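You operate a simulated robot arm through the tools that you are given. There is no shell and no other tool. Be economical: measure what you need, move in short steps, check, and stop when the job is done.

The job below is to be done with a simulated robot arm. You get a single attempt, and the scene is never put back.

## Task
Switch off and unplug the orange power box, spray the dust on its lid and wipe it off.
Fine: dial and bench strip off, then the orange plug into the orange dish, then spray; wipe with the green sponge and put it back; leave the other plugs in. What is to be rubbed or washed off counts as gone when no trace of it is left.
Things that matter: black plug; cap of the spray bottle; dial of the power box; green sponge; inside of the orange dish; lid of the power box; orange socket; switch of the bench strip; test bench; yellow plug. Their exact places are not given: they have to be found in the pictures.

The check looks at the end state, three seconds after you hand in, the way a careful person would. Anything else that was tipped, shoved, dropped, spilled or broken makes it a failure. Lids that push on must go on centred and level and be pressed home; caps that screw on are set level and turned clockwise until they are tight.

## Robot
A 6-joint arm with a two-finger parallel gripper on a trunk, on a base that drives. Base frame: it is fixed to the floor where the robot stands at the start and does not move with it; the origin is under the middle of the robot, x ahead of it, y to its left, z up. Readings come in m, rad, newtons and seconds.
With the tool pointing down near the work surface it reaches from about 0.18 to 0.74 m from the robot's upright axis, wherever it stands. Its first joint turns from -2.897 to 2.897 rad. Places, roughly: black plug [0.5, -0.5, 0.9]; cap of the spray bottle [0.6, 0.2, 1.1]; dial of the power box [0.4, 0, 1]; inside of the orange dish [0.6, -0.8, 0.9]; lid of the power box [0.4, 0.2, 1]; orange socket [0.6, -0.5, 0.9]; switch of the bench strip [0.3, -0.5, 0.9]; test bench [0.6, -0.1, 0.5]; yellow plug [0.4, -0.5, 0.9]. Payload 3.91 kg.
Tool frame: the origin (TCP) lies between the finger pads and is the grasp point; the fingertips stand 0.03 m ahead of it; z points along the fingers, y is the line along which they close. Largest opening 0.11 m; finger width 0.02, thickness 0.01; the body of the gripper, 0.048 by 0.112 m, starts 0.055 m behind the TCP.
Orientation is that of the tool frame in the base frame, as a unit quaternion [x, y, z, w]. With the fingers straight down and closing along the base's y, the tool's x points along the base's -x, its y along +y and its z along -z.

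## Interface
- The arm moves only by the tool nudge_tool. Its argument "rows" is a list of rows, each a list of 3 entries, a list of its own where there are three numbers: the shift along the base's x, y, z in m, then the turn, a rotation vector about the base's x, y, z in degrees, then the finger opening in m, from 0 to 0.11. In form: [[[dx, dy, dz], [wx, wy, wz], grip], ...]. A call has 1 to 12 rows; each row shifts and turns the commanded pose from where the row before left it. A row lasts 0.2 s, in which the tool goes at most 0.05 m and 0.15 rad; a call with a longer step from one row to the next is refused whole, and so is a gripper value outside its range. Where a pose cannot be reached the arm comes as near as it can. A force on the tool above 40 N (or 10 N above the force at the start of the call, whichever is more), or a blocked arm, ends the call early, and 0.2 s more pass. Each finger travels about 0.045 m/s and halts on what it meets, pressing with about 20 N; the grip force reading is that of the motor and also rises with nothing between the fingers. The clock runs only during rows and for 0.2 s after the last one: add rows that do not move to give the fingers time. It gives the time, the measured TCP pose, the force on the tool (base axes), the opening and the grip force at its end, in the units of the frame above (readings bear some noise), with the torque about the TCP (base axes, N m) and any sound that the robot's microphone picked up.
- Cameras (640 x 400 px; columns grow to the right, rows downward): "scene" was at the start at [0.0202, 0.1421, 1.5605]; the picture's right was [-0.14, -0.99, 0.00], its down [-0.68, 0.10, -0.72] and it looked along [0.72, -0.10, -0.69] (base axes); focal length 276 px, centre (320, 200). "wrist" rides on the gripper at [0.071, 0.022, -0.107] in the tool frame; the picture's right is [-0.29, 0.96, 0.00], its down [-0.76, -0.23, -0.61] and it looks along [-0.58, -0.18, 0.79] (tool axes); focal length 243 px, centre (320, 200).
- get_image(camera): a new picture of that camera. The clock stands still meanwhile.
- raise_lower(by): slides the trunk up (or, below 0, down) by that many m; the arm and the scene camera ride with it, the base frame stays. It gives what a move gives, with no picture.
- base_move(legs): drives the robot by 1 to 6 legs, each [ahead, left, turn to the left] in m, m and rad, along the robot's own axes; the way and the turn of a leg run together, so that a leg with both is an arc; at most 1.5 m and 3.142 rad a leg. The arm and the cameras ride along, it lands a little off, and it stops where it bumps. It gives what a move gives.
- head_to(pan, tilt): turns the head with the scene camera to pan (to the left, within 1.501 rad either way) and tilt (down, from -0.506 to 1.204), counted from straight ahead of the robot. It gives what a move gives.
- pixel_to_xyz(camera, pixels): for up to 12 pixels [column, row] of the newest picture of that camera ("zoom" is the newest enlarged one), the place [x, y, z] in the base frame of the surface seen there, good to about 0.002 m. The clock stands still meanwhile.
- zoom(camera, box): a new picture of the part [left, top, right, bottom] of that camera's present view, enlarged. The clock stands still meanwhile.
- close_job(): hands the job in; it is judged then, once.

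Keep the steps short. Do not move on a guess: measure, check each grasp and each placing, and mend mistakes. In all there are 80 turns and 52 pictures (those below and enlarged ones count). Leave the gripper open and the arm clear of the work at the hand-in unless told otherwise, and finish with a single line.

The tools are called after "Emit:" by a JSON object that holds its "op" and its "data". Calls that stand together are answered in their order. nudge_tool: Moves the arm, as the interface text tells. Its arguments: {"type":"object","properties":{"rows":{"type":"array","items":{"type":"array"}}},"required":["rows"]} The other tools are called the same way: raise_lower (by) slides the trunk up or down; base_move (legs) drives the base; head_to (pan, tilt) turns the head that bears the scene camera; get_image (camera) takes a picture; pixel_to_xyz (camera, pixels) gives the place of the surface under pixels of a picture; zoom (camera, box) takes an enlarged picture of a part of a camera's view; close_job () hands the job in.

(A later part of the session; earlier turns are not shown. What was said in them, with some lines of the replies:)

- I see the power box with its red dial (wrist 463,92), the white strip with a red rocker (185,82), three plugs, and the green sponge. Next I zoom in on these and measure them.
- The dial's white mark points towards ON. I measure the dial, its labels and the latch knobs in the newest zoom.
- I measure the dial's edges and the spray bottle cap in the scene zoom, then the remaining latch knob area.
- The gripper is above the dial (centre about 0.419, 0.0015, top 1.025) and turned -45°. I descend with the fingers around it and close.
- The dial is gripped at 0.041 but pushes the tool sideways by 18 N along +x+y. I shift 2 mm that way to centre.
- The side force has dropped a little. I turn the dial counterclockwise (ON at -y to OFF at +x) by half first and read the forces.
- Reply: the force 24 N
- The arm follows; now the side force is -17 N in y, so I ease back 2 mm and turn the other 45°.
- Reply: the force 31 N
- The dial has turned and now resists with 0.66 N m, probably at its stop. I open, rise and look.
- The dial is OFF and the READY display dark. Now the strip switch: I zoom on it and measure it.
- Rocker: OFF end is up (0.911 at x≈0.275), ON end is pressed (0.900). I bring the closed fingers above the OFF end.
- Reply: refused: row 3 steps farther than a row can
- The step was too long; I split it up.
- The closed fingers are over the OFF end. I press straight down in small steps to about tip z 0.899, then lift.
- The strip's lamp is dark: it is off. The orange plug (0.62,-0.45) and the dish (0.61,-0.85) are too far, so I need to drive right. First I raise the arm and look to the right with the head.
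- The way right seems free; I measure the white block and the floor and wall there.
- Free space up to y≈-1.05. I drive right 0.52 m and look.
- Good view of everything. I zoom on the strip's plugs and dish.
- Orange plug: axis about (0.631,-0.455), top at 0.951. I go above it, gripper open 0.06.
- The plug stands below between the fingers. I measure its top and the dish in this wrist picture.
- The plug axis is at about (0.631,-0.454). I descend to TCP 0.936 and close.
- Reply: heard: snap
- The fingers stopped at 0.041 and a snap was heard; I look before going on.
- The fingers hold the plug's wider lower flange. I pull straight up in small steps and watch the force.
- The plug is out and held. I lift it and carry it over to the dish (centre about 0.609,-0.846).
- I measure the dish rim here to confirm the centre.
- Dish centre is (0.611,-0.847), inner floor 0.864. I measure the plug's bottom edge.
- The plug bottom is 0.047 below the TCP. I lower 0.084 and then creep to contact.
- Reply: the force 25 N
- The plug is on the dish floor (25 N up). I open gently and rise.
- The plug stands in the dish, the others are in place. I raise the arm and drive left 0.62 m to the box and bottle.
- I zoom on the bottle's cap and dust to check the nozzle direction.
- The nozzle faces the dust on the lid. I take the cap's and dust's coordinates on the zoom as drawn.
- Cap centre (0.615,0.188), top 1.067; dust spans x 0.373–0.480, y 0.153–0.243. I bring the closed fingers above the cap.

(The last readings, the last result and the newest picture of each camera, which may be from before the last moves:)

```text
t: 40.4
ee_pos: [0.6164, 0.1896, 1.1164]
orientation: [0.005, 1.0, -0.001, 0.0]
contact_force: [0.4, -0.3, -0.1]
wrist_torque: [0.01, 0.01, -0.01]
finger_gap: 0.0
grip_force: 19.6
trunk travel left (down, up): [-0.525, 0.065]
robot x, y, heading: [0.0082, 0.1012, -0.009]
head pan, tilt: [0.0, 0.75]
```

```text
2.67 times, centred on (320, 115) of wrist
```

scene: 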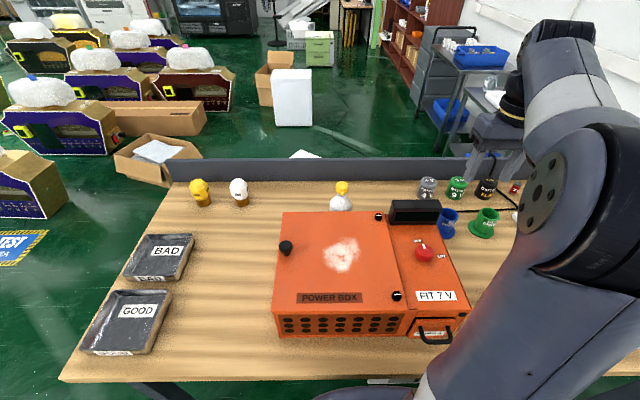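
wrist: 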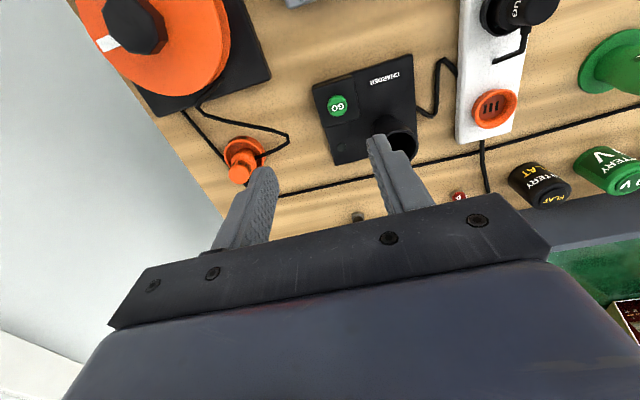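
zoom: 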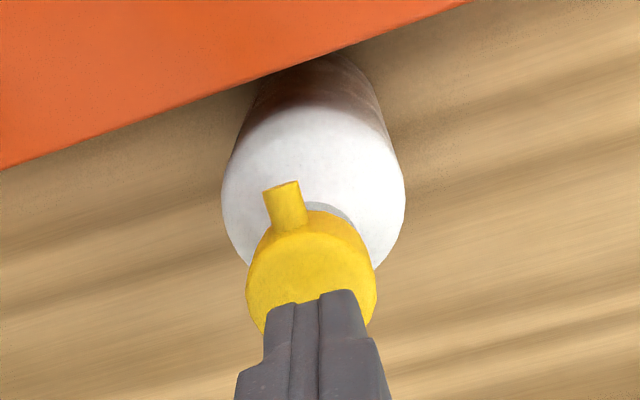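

The fingers are over the cap. I press down in small steps.

Emit:
{"op": "nudge_tool", "data": {"rows": [[[0, -0.001, -0.015], [0, 0, 0], 0.0], [[0, 0, -0.005], [0, 0, 0], 0.0], [[0, 0, -0.004], [0, 0, 0], 0.0], [[0, 0, -0.003], [0, 0, 0], 0.0]]}}

Emit:
{"op": "get_image", "data": {"camera": "scene"}}

```text
t: 41.4
ee_pos: [0.6161, 0.1882, 1.0901]
orientation: [0.005, 1.0, 0.0, 0.001]
contact_force: [1.4, 1.4, 5.0]
wrist_torque: [0.03, -0.04, -0.03]
finger_gap: 0.0
grip_force: 20.2
trunk travel left (down, up): [-0.525, 0.065]
robot x, y, heading: [0.0017, 0.102, -0.015]
head pan, tilt: [0.0, 0.75]
```

```text
20 pictures are left
```

scene: 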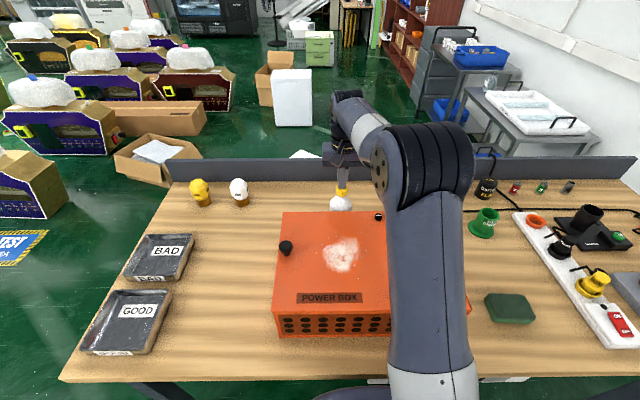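

The cap is sinking with 5 N, no sound yet. I press a little deeper.

Emit:
{"op": "nudge_tool", "data": {"rows": [[[0, 0, -0.003], [0, 0, 0], 0.0], [[0, 0, -0.003], [0, 0, 0], 0.0], [[0, 0, 0], [0, 0, 0], 0.0], [[0, 0, 0], [0, 0, 0], 0.0]]}}

Emit:
{"op": "zoom", "data": {"camera": "scene", "box": [260, 170, 420, 300]}}

```text
t: 42.4
ee_pos: [0.6151, 0.1878, 1.0861]
orientation: [0.005, 1.0, 0.0, 0.004]
contact_force: [4.7, 1.1, 35.1]
wrist_torque: [0.01, -0.15, 0.03]
finger_gap: 0.0
grip_force: 20.2
trunk travel left (down, up): [-0.525, 0.065]
robot x, y, heading: [0.0056, 0.1007, -0.016]
head pan, tilt: [0.0, 0.75]
```

```text
3.08 times, centred on (340, 235) of scene
```

zoom: 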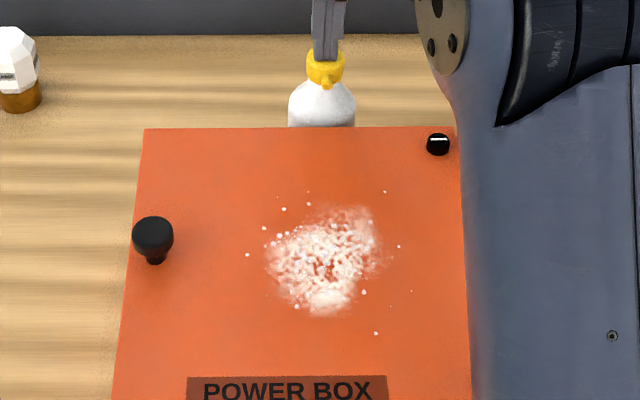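

The cap is at its stop (35 N) and droplets have appeared on the lid: it sprayed. I release and rise.

Emit:
{"op": "nudge_tool", "data": {"rows": [[[0, 0, 0.01], [0, 0, 0], 0.0], [[0, 0, 0.03], [0, 0, 0], 0.0], [[0, 0, 0.045], [0, 0, 0], 0.0], [[0, 0, 0.045], [0, 0, 0], 0.0], [[-0.02, -0.045, 0], [0, 0, 0], 0.05], [[-0.02, -0.045, 0], [0, 0, 0], 0.08], [[-0.02, -0.045, 0], [0, 0, 0], 0.1], [[-0.02, -0.045, 0], [0, 0, 0], 0.1], [[-0.02, -0.045, 0], [0, 0, 0], 0.1]]}}

Emit:
{"op": "zoom", "data": {"camera": "scene", "box": [260, 170, 420, 300]}}

Emit:
{"op": "pixel_to_xyz", "data": {"camera": "zoom", "pixels": [[247, 254], [384, 191], [398, 246], [375, 333], [412, 291], [297, 307], [284, 209], [308, 190], [160, 140], [450, 380], [140, 380], [425, 320]]}}

Emit:
{"op": "pixel_to_xyz", "data": {"camera": "scene", "pixels": [[510, 296], [488, 297], [535, 322], [497, 320], [525, 296], [495, 295], [512, 310], [536, 312]]}}

```text
t: 44.4
ee_pos: [0.5159, -0.0367, 1.2134]
orientation: [0.005, 1.0, -0.001, 0.001]
contact_force: [0.1, -1.1, 0.4]
wrist_torque: [0.0, -0.07, 0.0]
finger_gap: 0.1002
grip_force: 0.3
trunk travel left (down, up): [-0.525, 0.065]
robot x, y, heading: [0.006, 0.0998, -0.016]
head pan, tilt: [0.0, 0.75]
```

```text
3.08 times, centred on (340, 235) of scene
```

zoom: 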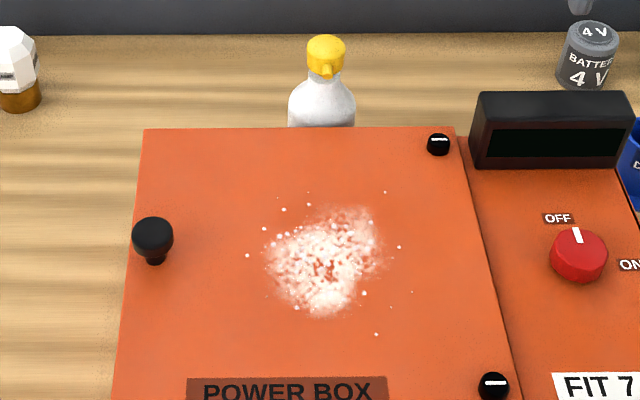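

```text
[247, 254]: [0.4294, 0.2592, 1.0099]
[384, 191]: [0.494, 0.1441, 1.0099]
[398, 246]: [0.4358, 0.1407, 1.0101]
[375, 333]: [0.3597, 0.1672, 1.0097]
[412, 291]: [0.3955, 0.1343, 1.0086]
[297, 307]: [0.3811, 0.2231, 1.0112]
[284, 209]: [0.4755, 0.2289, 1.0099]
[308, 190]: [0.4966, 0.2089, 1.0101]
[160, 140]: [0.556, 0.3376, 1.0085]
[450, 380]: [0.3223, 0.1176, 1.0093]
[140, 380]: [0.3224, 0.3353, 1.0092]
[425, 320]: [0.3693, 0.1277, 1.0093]
```

```text
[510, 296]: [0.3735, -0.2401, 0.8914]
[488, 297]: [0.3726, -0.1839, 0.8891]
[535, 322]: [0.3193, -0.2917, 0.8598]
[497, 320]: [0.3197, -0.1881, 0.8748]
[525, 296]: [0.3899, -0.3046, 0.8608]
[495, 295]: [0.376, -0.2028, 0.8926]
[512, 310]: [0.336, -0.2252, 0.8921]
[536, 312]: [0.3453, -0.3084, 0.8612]
```

Sprayed: specks span x 0.36–0.50, y 0.134–0.26 on the lid (z 1.01). Now the sponge, roughly centred at (0.345,-0.23). I move above it and look.

Emit:
{"op": "nudge_tool", "data": {"rows": [[[-0.03, -0.035, 0], [0, 0, 0], 0.11], [[-0.03, -0.035, 0], [0, 0, 0], 0.11], [[-0.03, -0.035, 0], [0, 0, 0], 0.11], [[-0.03, -0.035, 0], [0, 0, 0], 0.11], [[-0.03, -0.035, 0], [0, 0, 0], 0.11], [[-0.02, -0.019, 0], [0, 0, 0], 0.11], [[0, 0, -0.045], [0, 0, 0], 0.11], [[0, 0, -0.045], [0, 0, 0], 0.11], [[0, 0, -0.045], [0, 0, 0], 0.11], [[0, 0, -0.03], [0, 0, 0], 0.11], [[0, 0, 0], [0, 0, 0], 0.11]]}}

Emit:
{"op": "get_image", "data": {"camera": "wrist"}}

```text
t: 46.8
ee_pos: [0.3449, -0.2326, 1.0509]
orientation: [0.005, 1.0, 0.001, 0.0]
contact_force: [0.2, 0.1, 0.4]
wrist_torque: [0.03, 0.02, -0.03]
finger_gap: 0.1099
grip_force: 0.1
trunk travel left (down, up): [-0.525, 0.065]
robot x, y, heading: [0.0034, 0.1042, -0.008]
head pan, tilt: [0.0, 0.75]
```

```text
17 pictures are left
```

wrist: 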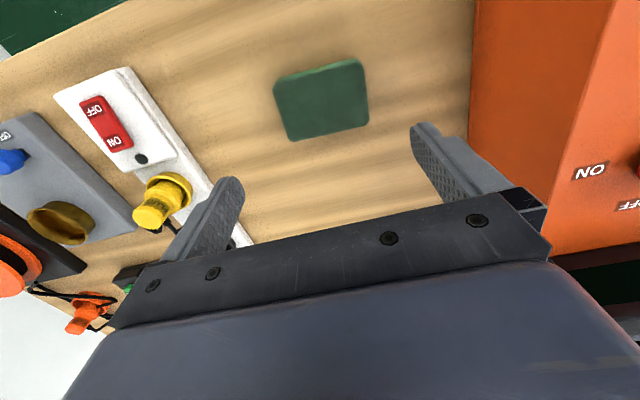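

I measure the sponge's corners and edges.

Emit:
{"op": "pixel_to_xyz", "data": {"camera": "wrist", "pixels": [[277, 84], [360, 62], [366, 121], [292, 136], [320, 100], [286, 112], [364, 90], [329, 130], [318, 73]]}}

```text
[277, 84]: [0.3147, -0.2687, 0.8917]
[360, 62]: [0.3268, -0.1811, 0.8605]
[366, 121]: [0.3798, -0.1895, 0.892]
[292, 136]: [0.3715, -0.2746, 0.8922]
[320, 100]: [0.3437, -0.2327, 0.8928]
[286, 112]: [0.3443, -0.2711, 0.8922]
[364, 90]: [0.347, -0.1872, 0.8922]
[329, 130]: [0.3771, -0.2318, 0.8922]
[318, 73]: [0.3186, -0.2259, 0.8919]
```

Sponge centre (0.347,-0.230), turned about -5.5°. I align, descend to TCP 0.906 (tips 15 mm above the bench) and close.

Emit:
{"op": "nudge_tool", "data": {"rows": [[[0.002, 0.002, -0.04], [0, 0, -5.5], 0.11], [[0, 0, -0.04], [0, 0, 0], 0.11], [[0, 0, -0.04], [0, 0, 0], 0.11], [[0, 0, -0.025], [0, 0, 0], 0.11], [[0, 0, 0], [0, 0, 0], 0.09], [[0, 0, 0], [0, 0, 0], 0.08], [[0, 0, 0], [0, 0, 0], 0.07], [[0, 0, 0], [0, 0, 0], 0.07]]}}

Emit:
{"op": "get_image", "data": {"camera": "wrist"}}

```text
t: 48.6
ee_pos: [0.3486, -0.2307, 0.9041]
orientation: [0.053, 0.999, -0.001, 0.0]
contact_force: [-0.2, -0.3, -0.6]
wrist_torque: [0.02, -0.06, 0.0]
finger_gap: 0.0934
grip_force: 20.2
trunk travel left (down, up): [-0.525, 0.065]
robot x, y, heading: [0.0009, 0.104, -0.011]
head pan, tilt: [0.0, 0.75]
```

```text
16 pictures are left
```

wrist: 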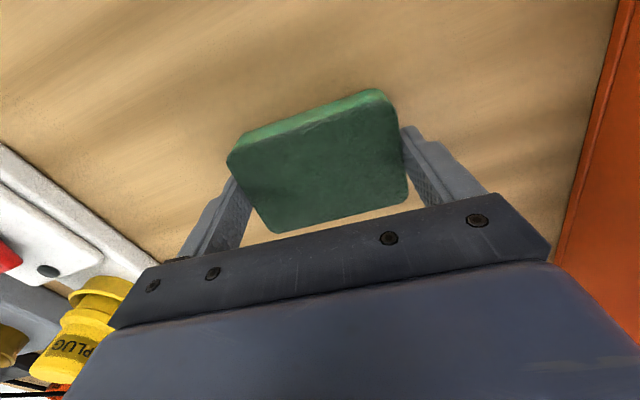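

The sponge is held (0.093). I lift it and carry it over the lid to (0.38,0.167), 5 cm above.

Emit:
{"op": "nudge_tool", "data": {"rows": [[[0, 0, 0.045], [0, 0, 0], 0.07], [[0, 0, 0.045], [0, 0, 0], 0.07], [[0, 0, 0.045], [0, 0, 0], 0.07], [[0, 0, 0.045], [0, 0, 0], 0.07], [[0, 0, 0.025], [0, 0, 5.5], 0.07], [[0.005, 0.045, 0], [0, 0, 0], 0.07], [[0.005, 0.045, 0], [0, 0, 0], 0.07], [[0.005, 0.045, 0], [0, 0, 0], 0.07], [[0.005, 0.045, 0], [0, 0, 0], 0.07], [[0.005, 0.045, 0], [0, 0, 0], 0.07], [[0.005, 0.045, 0], [0, 0, 0], 0.07]]}}

Emit:
{"op": "nudge_tool", "data": {"rows": [[[0, 0.045, 0], [0, 0, 0], 0.07], [[0, 0.045, 0], [0, 0, 0], 0.07], [[0, 0.038, 0], [0, 0, 0], 0.07], [[0, 0, -0.015], [0, 0, 0], 0.07]]}}

Emit:
{"op": "get_image", "data": {"camera": "scene"}}

```text
t: 51.0
ee_pos: [0.3777, 0.0411, 1.1095]
orientation: [0.007, 1.0, 0.0, 0.0]
contact_force: [-0.1, 1.1, -0.8]
wrist_torque: [0.04, 0.0, 0.0]
finger_gap: 0.0935
grip_force: 19.8
trunk travel left (down, up): [-0.525, 0.065]
robot x, y, heading: [0.0002, 0.1056, -0.009]
head pan, tilt: [0.0, 0.75]
```

```text
t: 52.0
ee_pos: [0.3774, 0.1678, 1.0924]
orientation: [0.006, 1.0, 0.0, 0.0]
contact_force: [-0.1, 0.5, -0.1]
wrist_torque: [-0.01, -0.01, 0.01]
finger_gap: 0.0935
grip_force: 20.2
trunk travel left (down, up): [-0.525, 0.065]
robot x, y, heading: [0.0037, 0.1045, -0.011]
head pan, tilt: [0.0, 0.75]
```

```text
15 pictures are left
```

scene: 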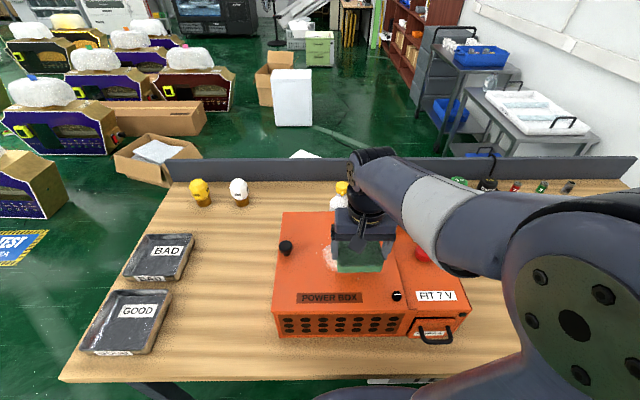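

The sponge is above the lid. I lower it until it touches with light force.

Emit:
{"op": "nudge_tool", "data": {"rows": [[[0, 0, -0.025], [0, 0, 0], 0.07], [[0, 0, -0.008], [0, 0, 0], 0.07], [[0, 0, -0.004], [0, 0, 0], 0.07], [[0, 0, -0.002], [0, 0, 0], 0.07]]}}

```text
t: 53.0
ee_pos: [0.3762, 0.1671, 1.0546]
orientation: [0.006, 1.0, 0.0, 0.0]
contact_force: [-0.4, 0.1, 0.1]
wrist_torque: [-0.03, -0.02, 0.0]
finger_gap: 0.0933
grip_force: 20.8
trunk travel left (down, up): [-0.525, 0.065]
robot x, y, heading: [-0.0003, 0.1051, -0.012]
head pan, tilt: [0.0, 0.75]
```

No contact yet; I creep 3 mm more.

Emit:
{"op": "nudge_tool", "data": {"rows": [[[0, 0, -0.0015], [0, 0, 0], 0.07], [[0, 0, -0.0015], [0, 0, 0], 0.07], [[0, 0, 0], [0, 0, 0], 0.07]]}}

```text
t: 53.8
ee_pos: [0.3779, 0.1683, 1.0515]
orientation: [0.005, 1.0, 0.001, 0.002]
contact_force: [-0.4, -0.5, 15.2]
wrist_torque: [-0.08, 0.12, 0.05]
finger_gap: 0.0934
grip_force: 20.6
trunk travel left (down, up): [-0.525, 0.065]
robot x, y, heading: [0.0022, 0.1014, -0.005]
head pan, tilt: [0.0, 0.75]
```

Contact at 15 N. I wipe: +x to 0.48, shift in y, back.

Emit:
{"op": "nudge_tool", "data": {"rows": [[[0.026, 0, 0], [0, 0, 0], 0.07], [[0.026, 0, 0], [0, 0, 0], 0.07], [[0.026, 0, 0], [0, 0, 0], 0.07], [[0.026, 0, 0], [0, 0, 0], 0.07], [[0, 0.025, 0], [0, 0, 0], 0.07], [[-0.026, 0, 0], [0, 0, 0], 0.07], [[-0.026, 0, 0], [0, 0, 0], 0.07], [[-0.026, 0, 0], [0, 0, 0], 0.07], [[-0.026, 0, 0], [0, 0, 0], 0.07], [[0, 0, 0], [0, 0, 0], 0.07]]}}

Emit:
{"op": "nudge_tool", "data": {"rows": [[[0, 0.03, 0], [0, 0, 0], 0.07], [[0.026, 0, 0], [0, 0, 0], 0.07], [[0.026, 0, 0], [0, 0, 0], 0.07], [[0.026, 0, 0], [0, 0, 0], 0.07], [[0.026, 0, 0], [0, 0, 0], 0.07], [[0, -0.03, 0], [0, 0, 0], 0.07], [[-0.026, 0, 0], [0, 0, 0], 0.07], [[-0.026, 0, 0], [0, 0, 0], 0.07], [[-0.026, 0, 0], [0, 0, 0], 0.07], [[-0.026, 0, 0], [0, 0, 0], 0.07], [[0, -0.025, 0], [0, 0, 0], 0.07]]}}

```text
t: 56.0
ee_pos: [0.3769, 0.1935, 1.0499]
orientation: [0.006, 1.0, 0.0, 0.0]
contact_force: [-2.1, 0.2, 2.1]
wrist_torque: [0.01, 0.04, 0.01]
finger_gap: 0.0932
grip_force: 20.0
trunk travel left (down, up): [-0.525, 0.065]
robot x, y, heading: [-0.0003, 0.103, -0.008]
head pan, tilt: [0.0, 0.75]
```

```text
t: 58.4
ee_pos: [0.3773, 0.1691, 1.0506]
orientation: [0.006, 1.0, 0.0, 0.001]
contact_force: [-0.3, 0.5, 0.0]
wrist_torque: [0.02, 0.01, -0.01]
finger_gap: 0.0931
grip_force: 20.2
trunk travel left (down, up): [-0.525, 0.065]
robot x, y, heading: [0.0015, 0.1024, -0.011]
head pan, tilt: [0.0, 0.75]
```

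The pressing force has faded, the sponge slid up a bit in the fingers. I press 2 mm more and check.

Emit:
{"op": "nudge_tool", "data": {"rows": [[[0, 0, -0.0015], [0, 0, 0], 0.07], [[0, 0, -0.001], [0, 0, 0], 0.07], [[0, 0, 0], [0, 0, 0], 0.07]]}}

Emit:
{"op": "nudge_tool", "data": {"rows": [[[0.026, 0, 0], [0, 0, 0], 0.07], [[0.026, 0, 0], [0, 0, 0], 0.07], [[0.026, 0, 0], [0, 0, 0], 0.07], [[0.026, 0, 0], [0, 0, 0], 0.07], [[0, 0.025, 0], [0, 0, 0], 0.07], [[-0.026, 0, 0], [0, 0, 0], 0.07], [[-0.026, 0, 0], [0, 0, 0], 0.07]]}}

Emit:
{"op": "nudge_tool", "data": {"rows": [[[-0.026, 0, 0], [0, 0, 0], 0.07], [[-0.026, 0, 0], [0, 0, 0], 0.07], [[0, 0.03, -0.0005], [0, 0, 0], 0.07], [[0.026, 0, 0], [0, 0, 0], 0.07], [[0.026, 0, 0], [0, 0, 0], 0.07], [[0.026, 0, 0], [0, 0, 0], 0.07], [[0.026, 0, 0], [0, 0, 0], 0.07], [[0, 0, 0], [0, 0, 0], 0.07]]}}

```text
t: 59.2
ee_pos: [0.3765, 0.1687, 1.0494]
orientation: [0.006, 1.0, 0.0, 0.001]
contact_force: [-1.4, -2.7, 17.4]
wrist_torque: [-0.16, 0.12, 0.03]
finger_gap: 0.0934
grip_force: 20.0
trunk travel left (down, up): [-0.525, 0.065]
robot x, y, heading: [0.0044, 0.1018, -0.01]
head pan, tilt: [0.0, 0.75]
```

```text
t: 60.8
ee_pos: [0.4294, 0.1942, 1.0494]
orientation: [0.005, 1.0, 0.0, 0.0]
contact_force: [0.6, 0.1, -0.8]
wrist_torque: [0.0, -0.04, -0.04]
finger_gap: 0.0931
grip_force: 20.0
trunk travel left (down, up): [-0.525, 0.065]
robot x, y, heading: [0.0057, 0.1027, -0.013]
head pan, tilt: [0.0, 0.75]
```

```text
t: 62.6
ee_pos: [0.4807, 0.2235, 1.0468]
orientation: [0.006, 1.0, 0.0, 0.001]
contact_force: [-7.6, 0.6, 11.8]
wrist_torque: [0.02, 0.18, -0.04]
finger_gap: 0.0931
grip_force: 19.7
trunk travel left (down, up): [-0.525, 0.065]
robot x, y, heading: [0.0008, 0.1017, -0.014]
head pan, tilt: [0.0, 0.75]
```

I lift and move back a little to look at the lid.

Emit:
{"op": "nudge_tool", "data": {"rows": [[[0, 0, 0.03], [0, 0, 0], 0.07], [[0, 0, 0.035], [0, 0, 0], 0.07], [[-0.01, -0.045, 0], [0, 0, 0], 0.07], [[-0.01, -0.045, 0], [0, 0, 0], 0.07], [[-0.01, -0.045, 0], [0, 0, 0], 0.07], [[-0.01, -0.045, 0], [0, 0, 0], 0.07], [[-0.01, -0.045, 0], [0, 0, 0], 0.07], [[-0.01, -0.045, 0], [0, 0, 0], 0.07]]}}

Emit:
{"op": "zoom", "data": {"camera": "scene", "box": [260, 170, 420, 300]}}

```text
t: 64.4
ee_pos: [0.4208, -0.0471, 1.1131]
orientation: [0.005, 1.0, 0.0, 0.0]
contact_force: [0.4, 0.1, 0.0]
wrist_torque: [-0.04, 0.02, 0.0]
finger_gap: 0.0934
grip_force: 19.8
trunk travel left (down, up): [-0.525, 0.065]
robot x, y, heading: [0.0045, 0.1044, -0.008]
head pan, tilt: [0.0, 0.75]
```

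```text
3.08 times, centred on (340, 235) of scene
```

zoom: 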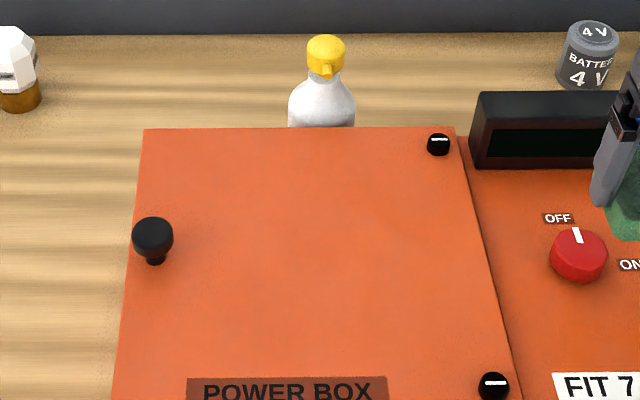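

The lid looks clean. I zoom closer to check for faint remains.

Emit:
{"op": "zoom", "data": {"camera": "scene", "box": [305, 215, 401, 275]}}

```text
6.67 times, centred on (353, 245) of scene
```

zoom: 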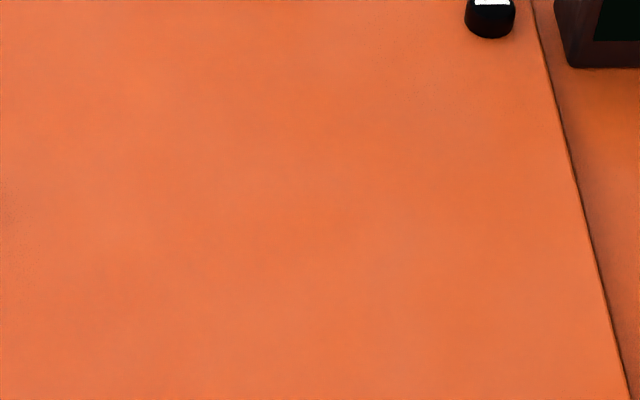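

Spotless. I carry the sponge back to its old place (0.348,-0.231, turned -5.5°) and lower it to just above the bench.

Emit:
{"op": "nudge_tool", "data": {"rows": [[[-0.0146, -0.0367, 0], [0, 0, 0], 0.07], [[-0.0146, -0.0367, 0], [0, 0, 0], 0.07], [[-0.0146, -0.0367, 0], [0, 0, 0], 0.07], [[-0.0146, -0.0367, 0], [0, 0, 0], 0.07], [[-0.0146, -0.0367, 0], [0, 0, -5.5], 0.07], [[0, 0, -0.045], [0, 0, 0], 0.07], [[0, 0, -0.045], [0, 0, 0], 0.07], [[0, 0, -0.045], [0, 0, 0], 0.07], [[0, 0, -0.045], [0, 0, 0], 0.07], [[0, 0, -0.024], [0, 0, 0], 0.07], [[0, 0, 0], [0, 0, 0], 0.07]]}}

```text
t: 66.8
ee_pos: [0.3476, -0.2281, 0.9072]
orientation: [0.054, 0.999, 0.0, 0.0]
contact_force: [1.0, -0.9, -0.5]
wrist_torque: [0.05, 0.02, 0.01]
finger_gap: 0.0933
grip_force: 20.0
trunk travel left (down, up): [-0.525, 0.065]
robot x, y, heading: [0.0065, 0.1049, -0.013]
head pan, tilt: [0.0, 0.75]
```

No contact yet; I creep down to touch.

Emit:
{"op": "nudge_tool", "data": {"rows": [[[0, -0.002, -0.004], [0, 0, 0], 0.07], [[0, 0, -0.002], [0, 0, 0], 0.07], [[0, 0, -0.002], [0, 0, 0], 0.07], [[0, 0, 0], [0, 0, 0], 0.07]]}}

```text
t: 67.8
ee_pos: [0.3485, -0.23, 0.9004]
orientation: [0.053, 0.999, 0.0, 0.0]
contact_force: [0.0, 1.0, 0.6]
wrist_torque: [0.01, 0.0, 0.01]
finger_gap: 0.0933
grip_force: 20.1
trunk travel left (down, up): [-0.525, 0.065]
robot x, y, heading: [0.0018, 0.103, -0.009]
head pan, tilt: [0.0, 0.75]
```

Emit:
{"op": "nudge_tool", "data": {"rows": [[[0, 0, -0.0015], [0, 0, 0], 0.07], [[0, 0, -0.0015], [0, 0, 0], 0.07], [[0, 0, 0], [0, 0, 0], 0.07]]}}

```text
t: 68.6
ee_pos: [0.3485, -0.2313, 0.9004]
orientation: [0.053, 0.999, -0.001, 0.001]
contact_force: [-0.3, 0.3, 8.7]
wrist_torque: [0.13, -0.08, -0.01]
finger_gap: 0.0933
grip_force: 20.3
trunk travel left (down, up): [-0.525, 0.065]
robot x, y, heading: [0.0028, 0.1041, -0.011]
head pan, tilt: [0.0, 0.75]
```

The sponge rests on the bench (8.7 N). I open, rise clear and check everything.

Emit:
{"op": "nudge_tool", "data": {"rows": [[[0, 0, 0], [0, 0, 0], 0.1], [[0, 0, 0], [0, 0, 0], 0.11], [[0, 0, 0], [0, 0, 0], 0.11], [[0, 0, 0.03], [0, 0, 0], 0.11], [[0, 0, 0.045], [0, 0, 0], 0.11], [[0, 0, 0.045], [0, 0, 0], 0.11], [[0, 0, 0.045], [0, 0, 0], 0.11], [[0, 0, 0.045], [0, 0, 0], 0.11], [[0, 0, 0.045], [0, 0, 5.5], 0.11], [[0, 0, 0.045], [0, 0, 0], 0.11]]}}

Emit:
{"op": "head_to", "data": {"pan": -0.3, "tilt": 0.75}}

Emit:
{"op": "get_image", "data": {"camera": "scene"}}

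Emit:
{"op": "get_image", "data": {"camera": "wrist"}}

```text
t: 70.8
ee_pos: [0.3471, -0.2321, 1.1961]
orientation: [0.006, 1.0, 0.0, 0.0]
contact_force: [-0.4, -0.3, 0.3]
wrist_torque: [0.02, 0.02, -0.05]
finger_gap: 0.1101
grip_force: 0.0
trunk travel left (down, up): [-0.525, 0.065]
robot x, y, heading: [0.0045, 0.1033, -0.011]
head pan, tilt: [0.0, 0.75]
```

```text
t: 71.6
ee_pos: [0.3469, -0.232, 1.1968]
orientation: [0.005, 1.0, 0.0, 0.0]
contact_force: [-0.9, 0.1, 1.0]
wrist_torque: [0.02, 0.0, 0.01]
finger_gap: 0.11
grip_force: 0.0
trunk travel left (down, up): [-0.525, 0.065]
robot x, y, heading: [0.0025, 0.1033, -0.01]
head pan, tilt: [-0.3, 0.75]
```

```text
12 pictures are left
```

scene: 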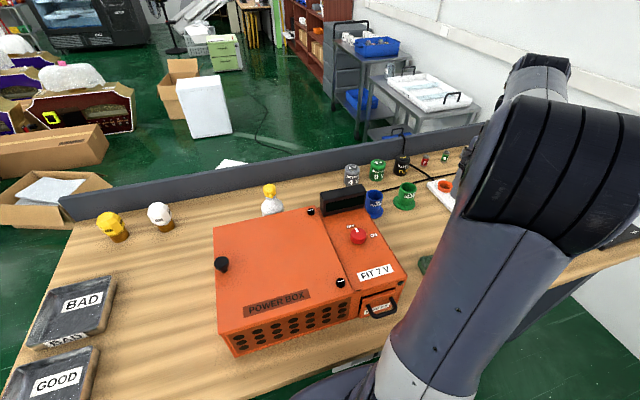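

```text
11 pictures are left
```

wrist: 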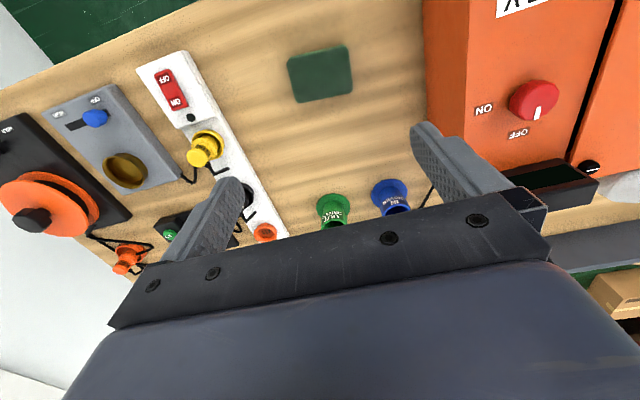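

Everything is in place: dial OFF, strip lamp dark, plug in the dish, sponge back, lid clean. A quick check that the sponge lies flat and where it was.

Emit:
{"op": "pixel_to_xyz", "data": {"camera": "wrist", "pixels": [[320, 73], [293, 60], [345, 50], [349, 88], [300, 98], [125, 255], [128, 268]]}}

```text
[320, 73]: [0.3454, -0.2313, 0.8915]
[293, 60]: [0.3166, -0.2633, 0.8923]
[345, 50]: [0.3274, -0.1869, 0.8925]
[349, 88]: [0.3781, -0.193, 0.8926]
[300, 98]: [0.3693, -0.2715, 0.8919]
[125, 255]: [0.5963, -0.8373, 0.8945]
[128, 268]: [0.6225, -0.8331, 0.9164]
```

The sponge lies flat at its old spot and the plug stands in the dish. I hand in.

Emit:
{"op": "close_job", "data": {}}

```text
The job is handed in.
```

The power box and bench strip are off, the orange plug is in the orange dish with the other plugs left in, and the lid was sprayed and wiped with no trace of dust visible; the green sponge is back in its place.
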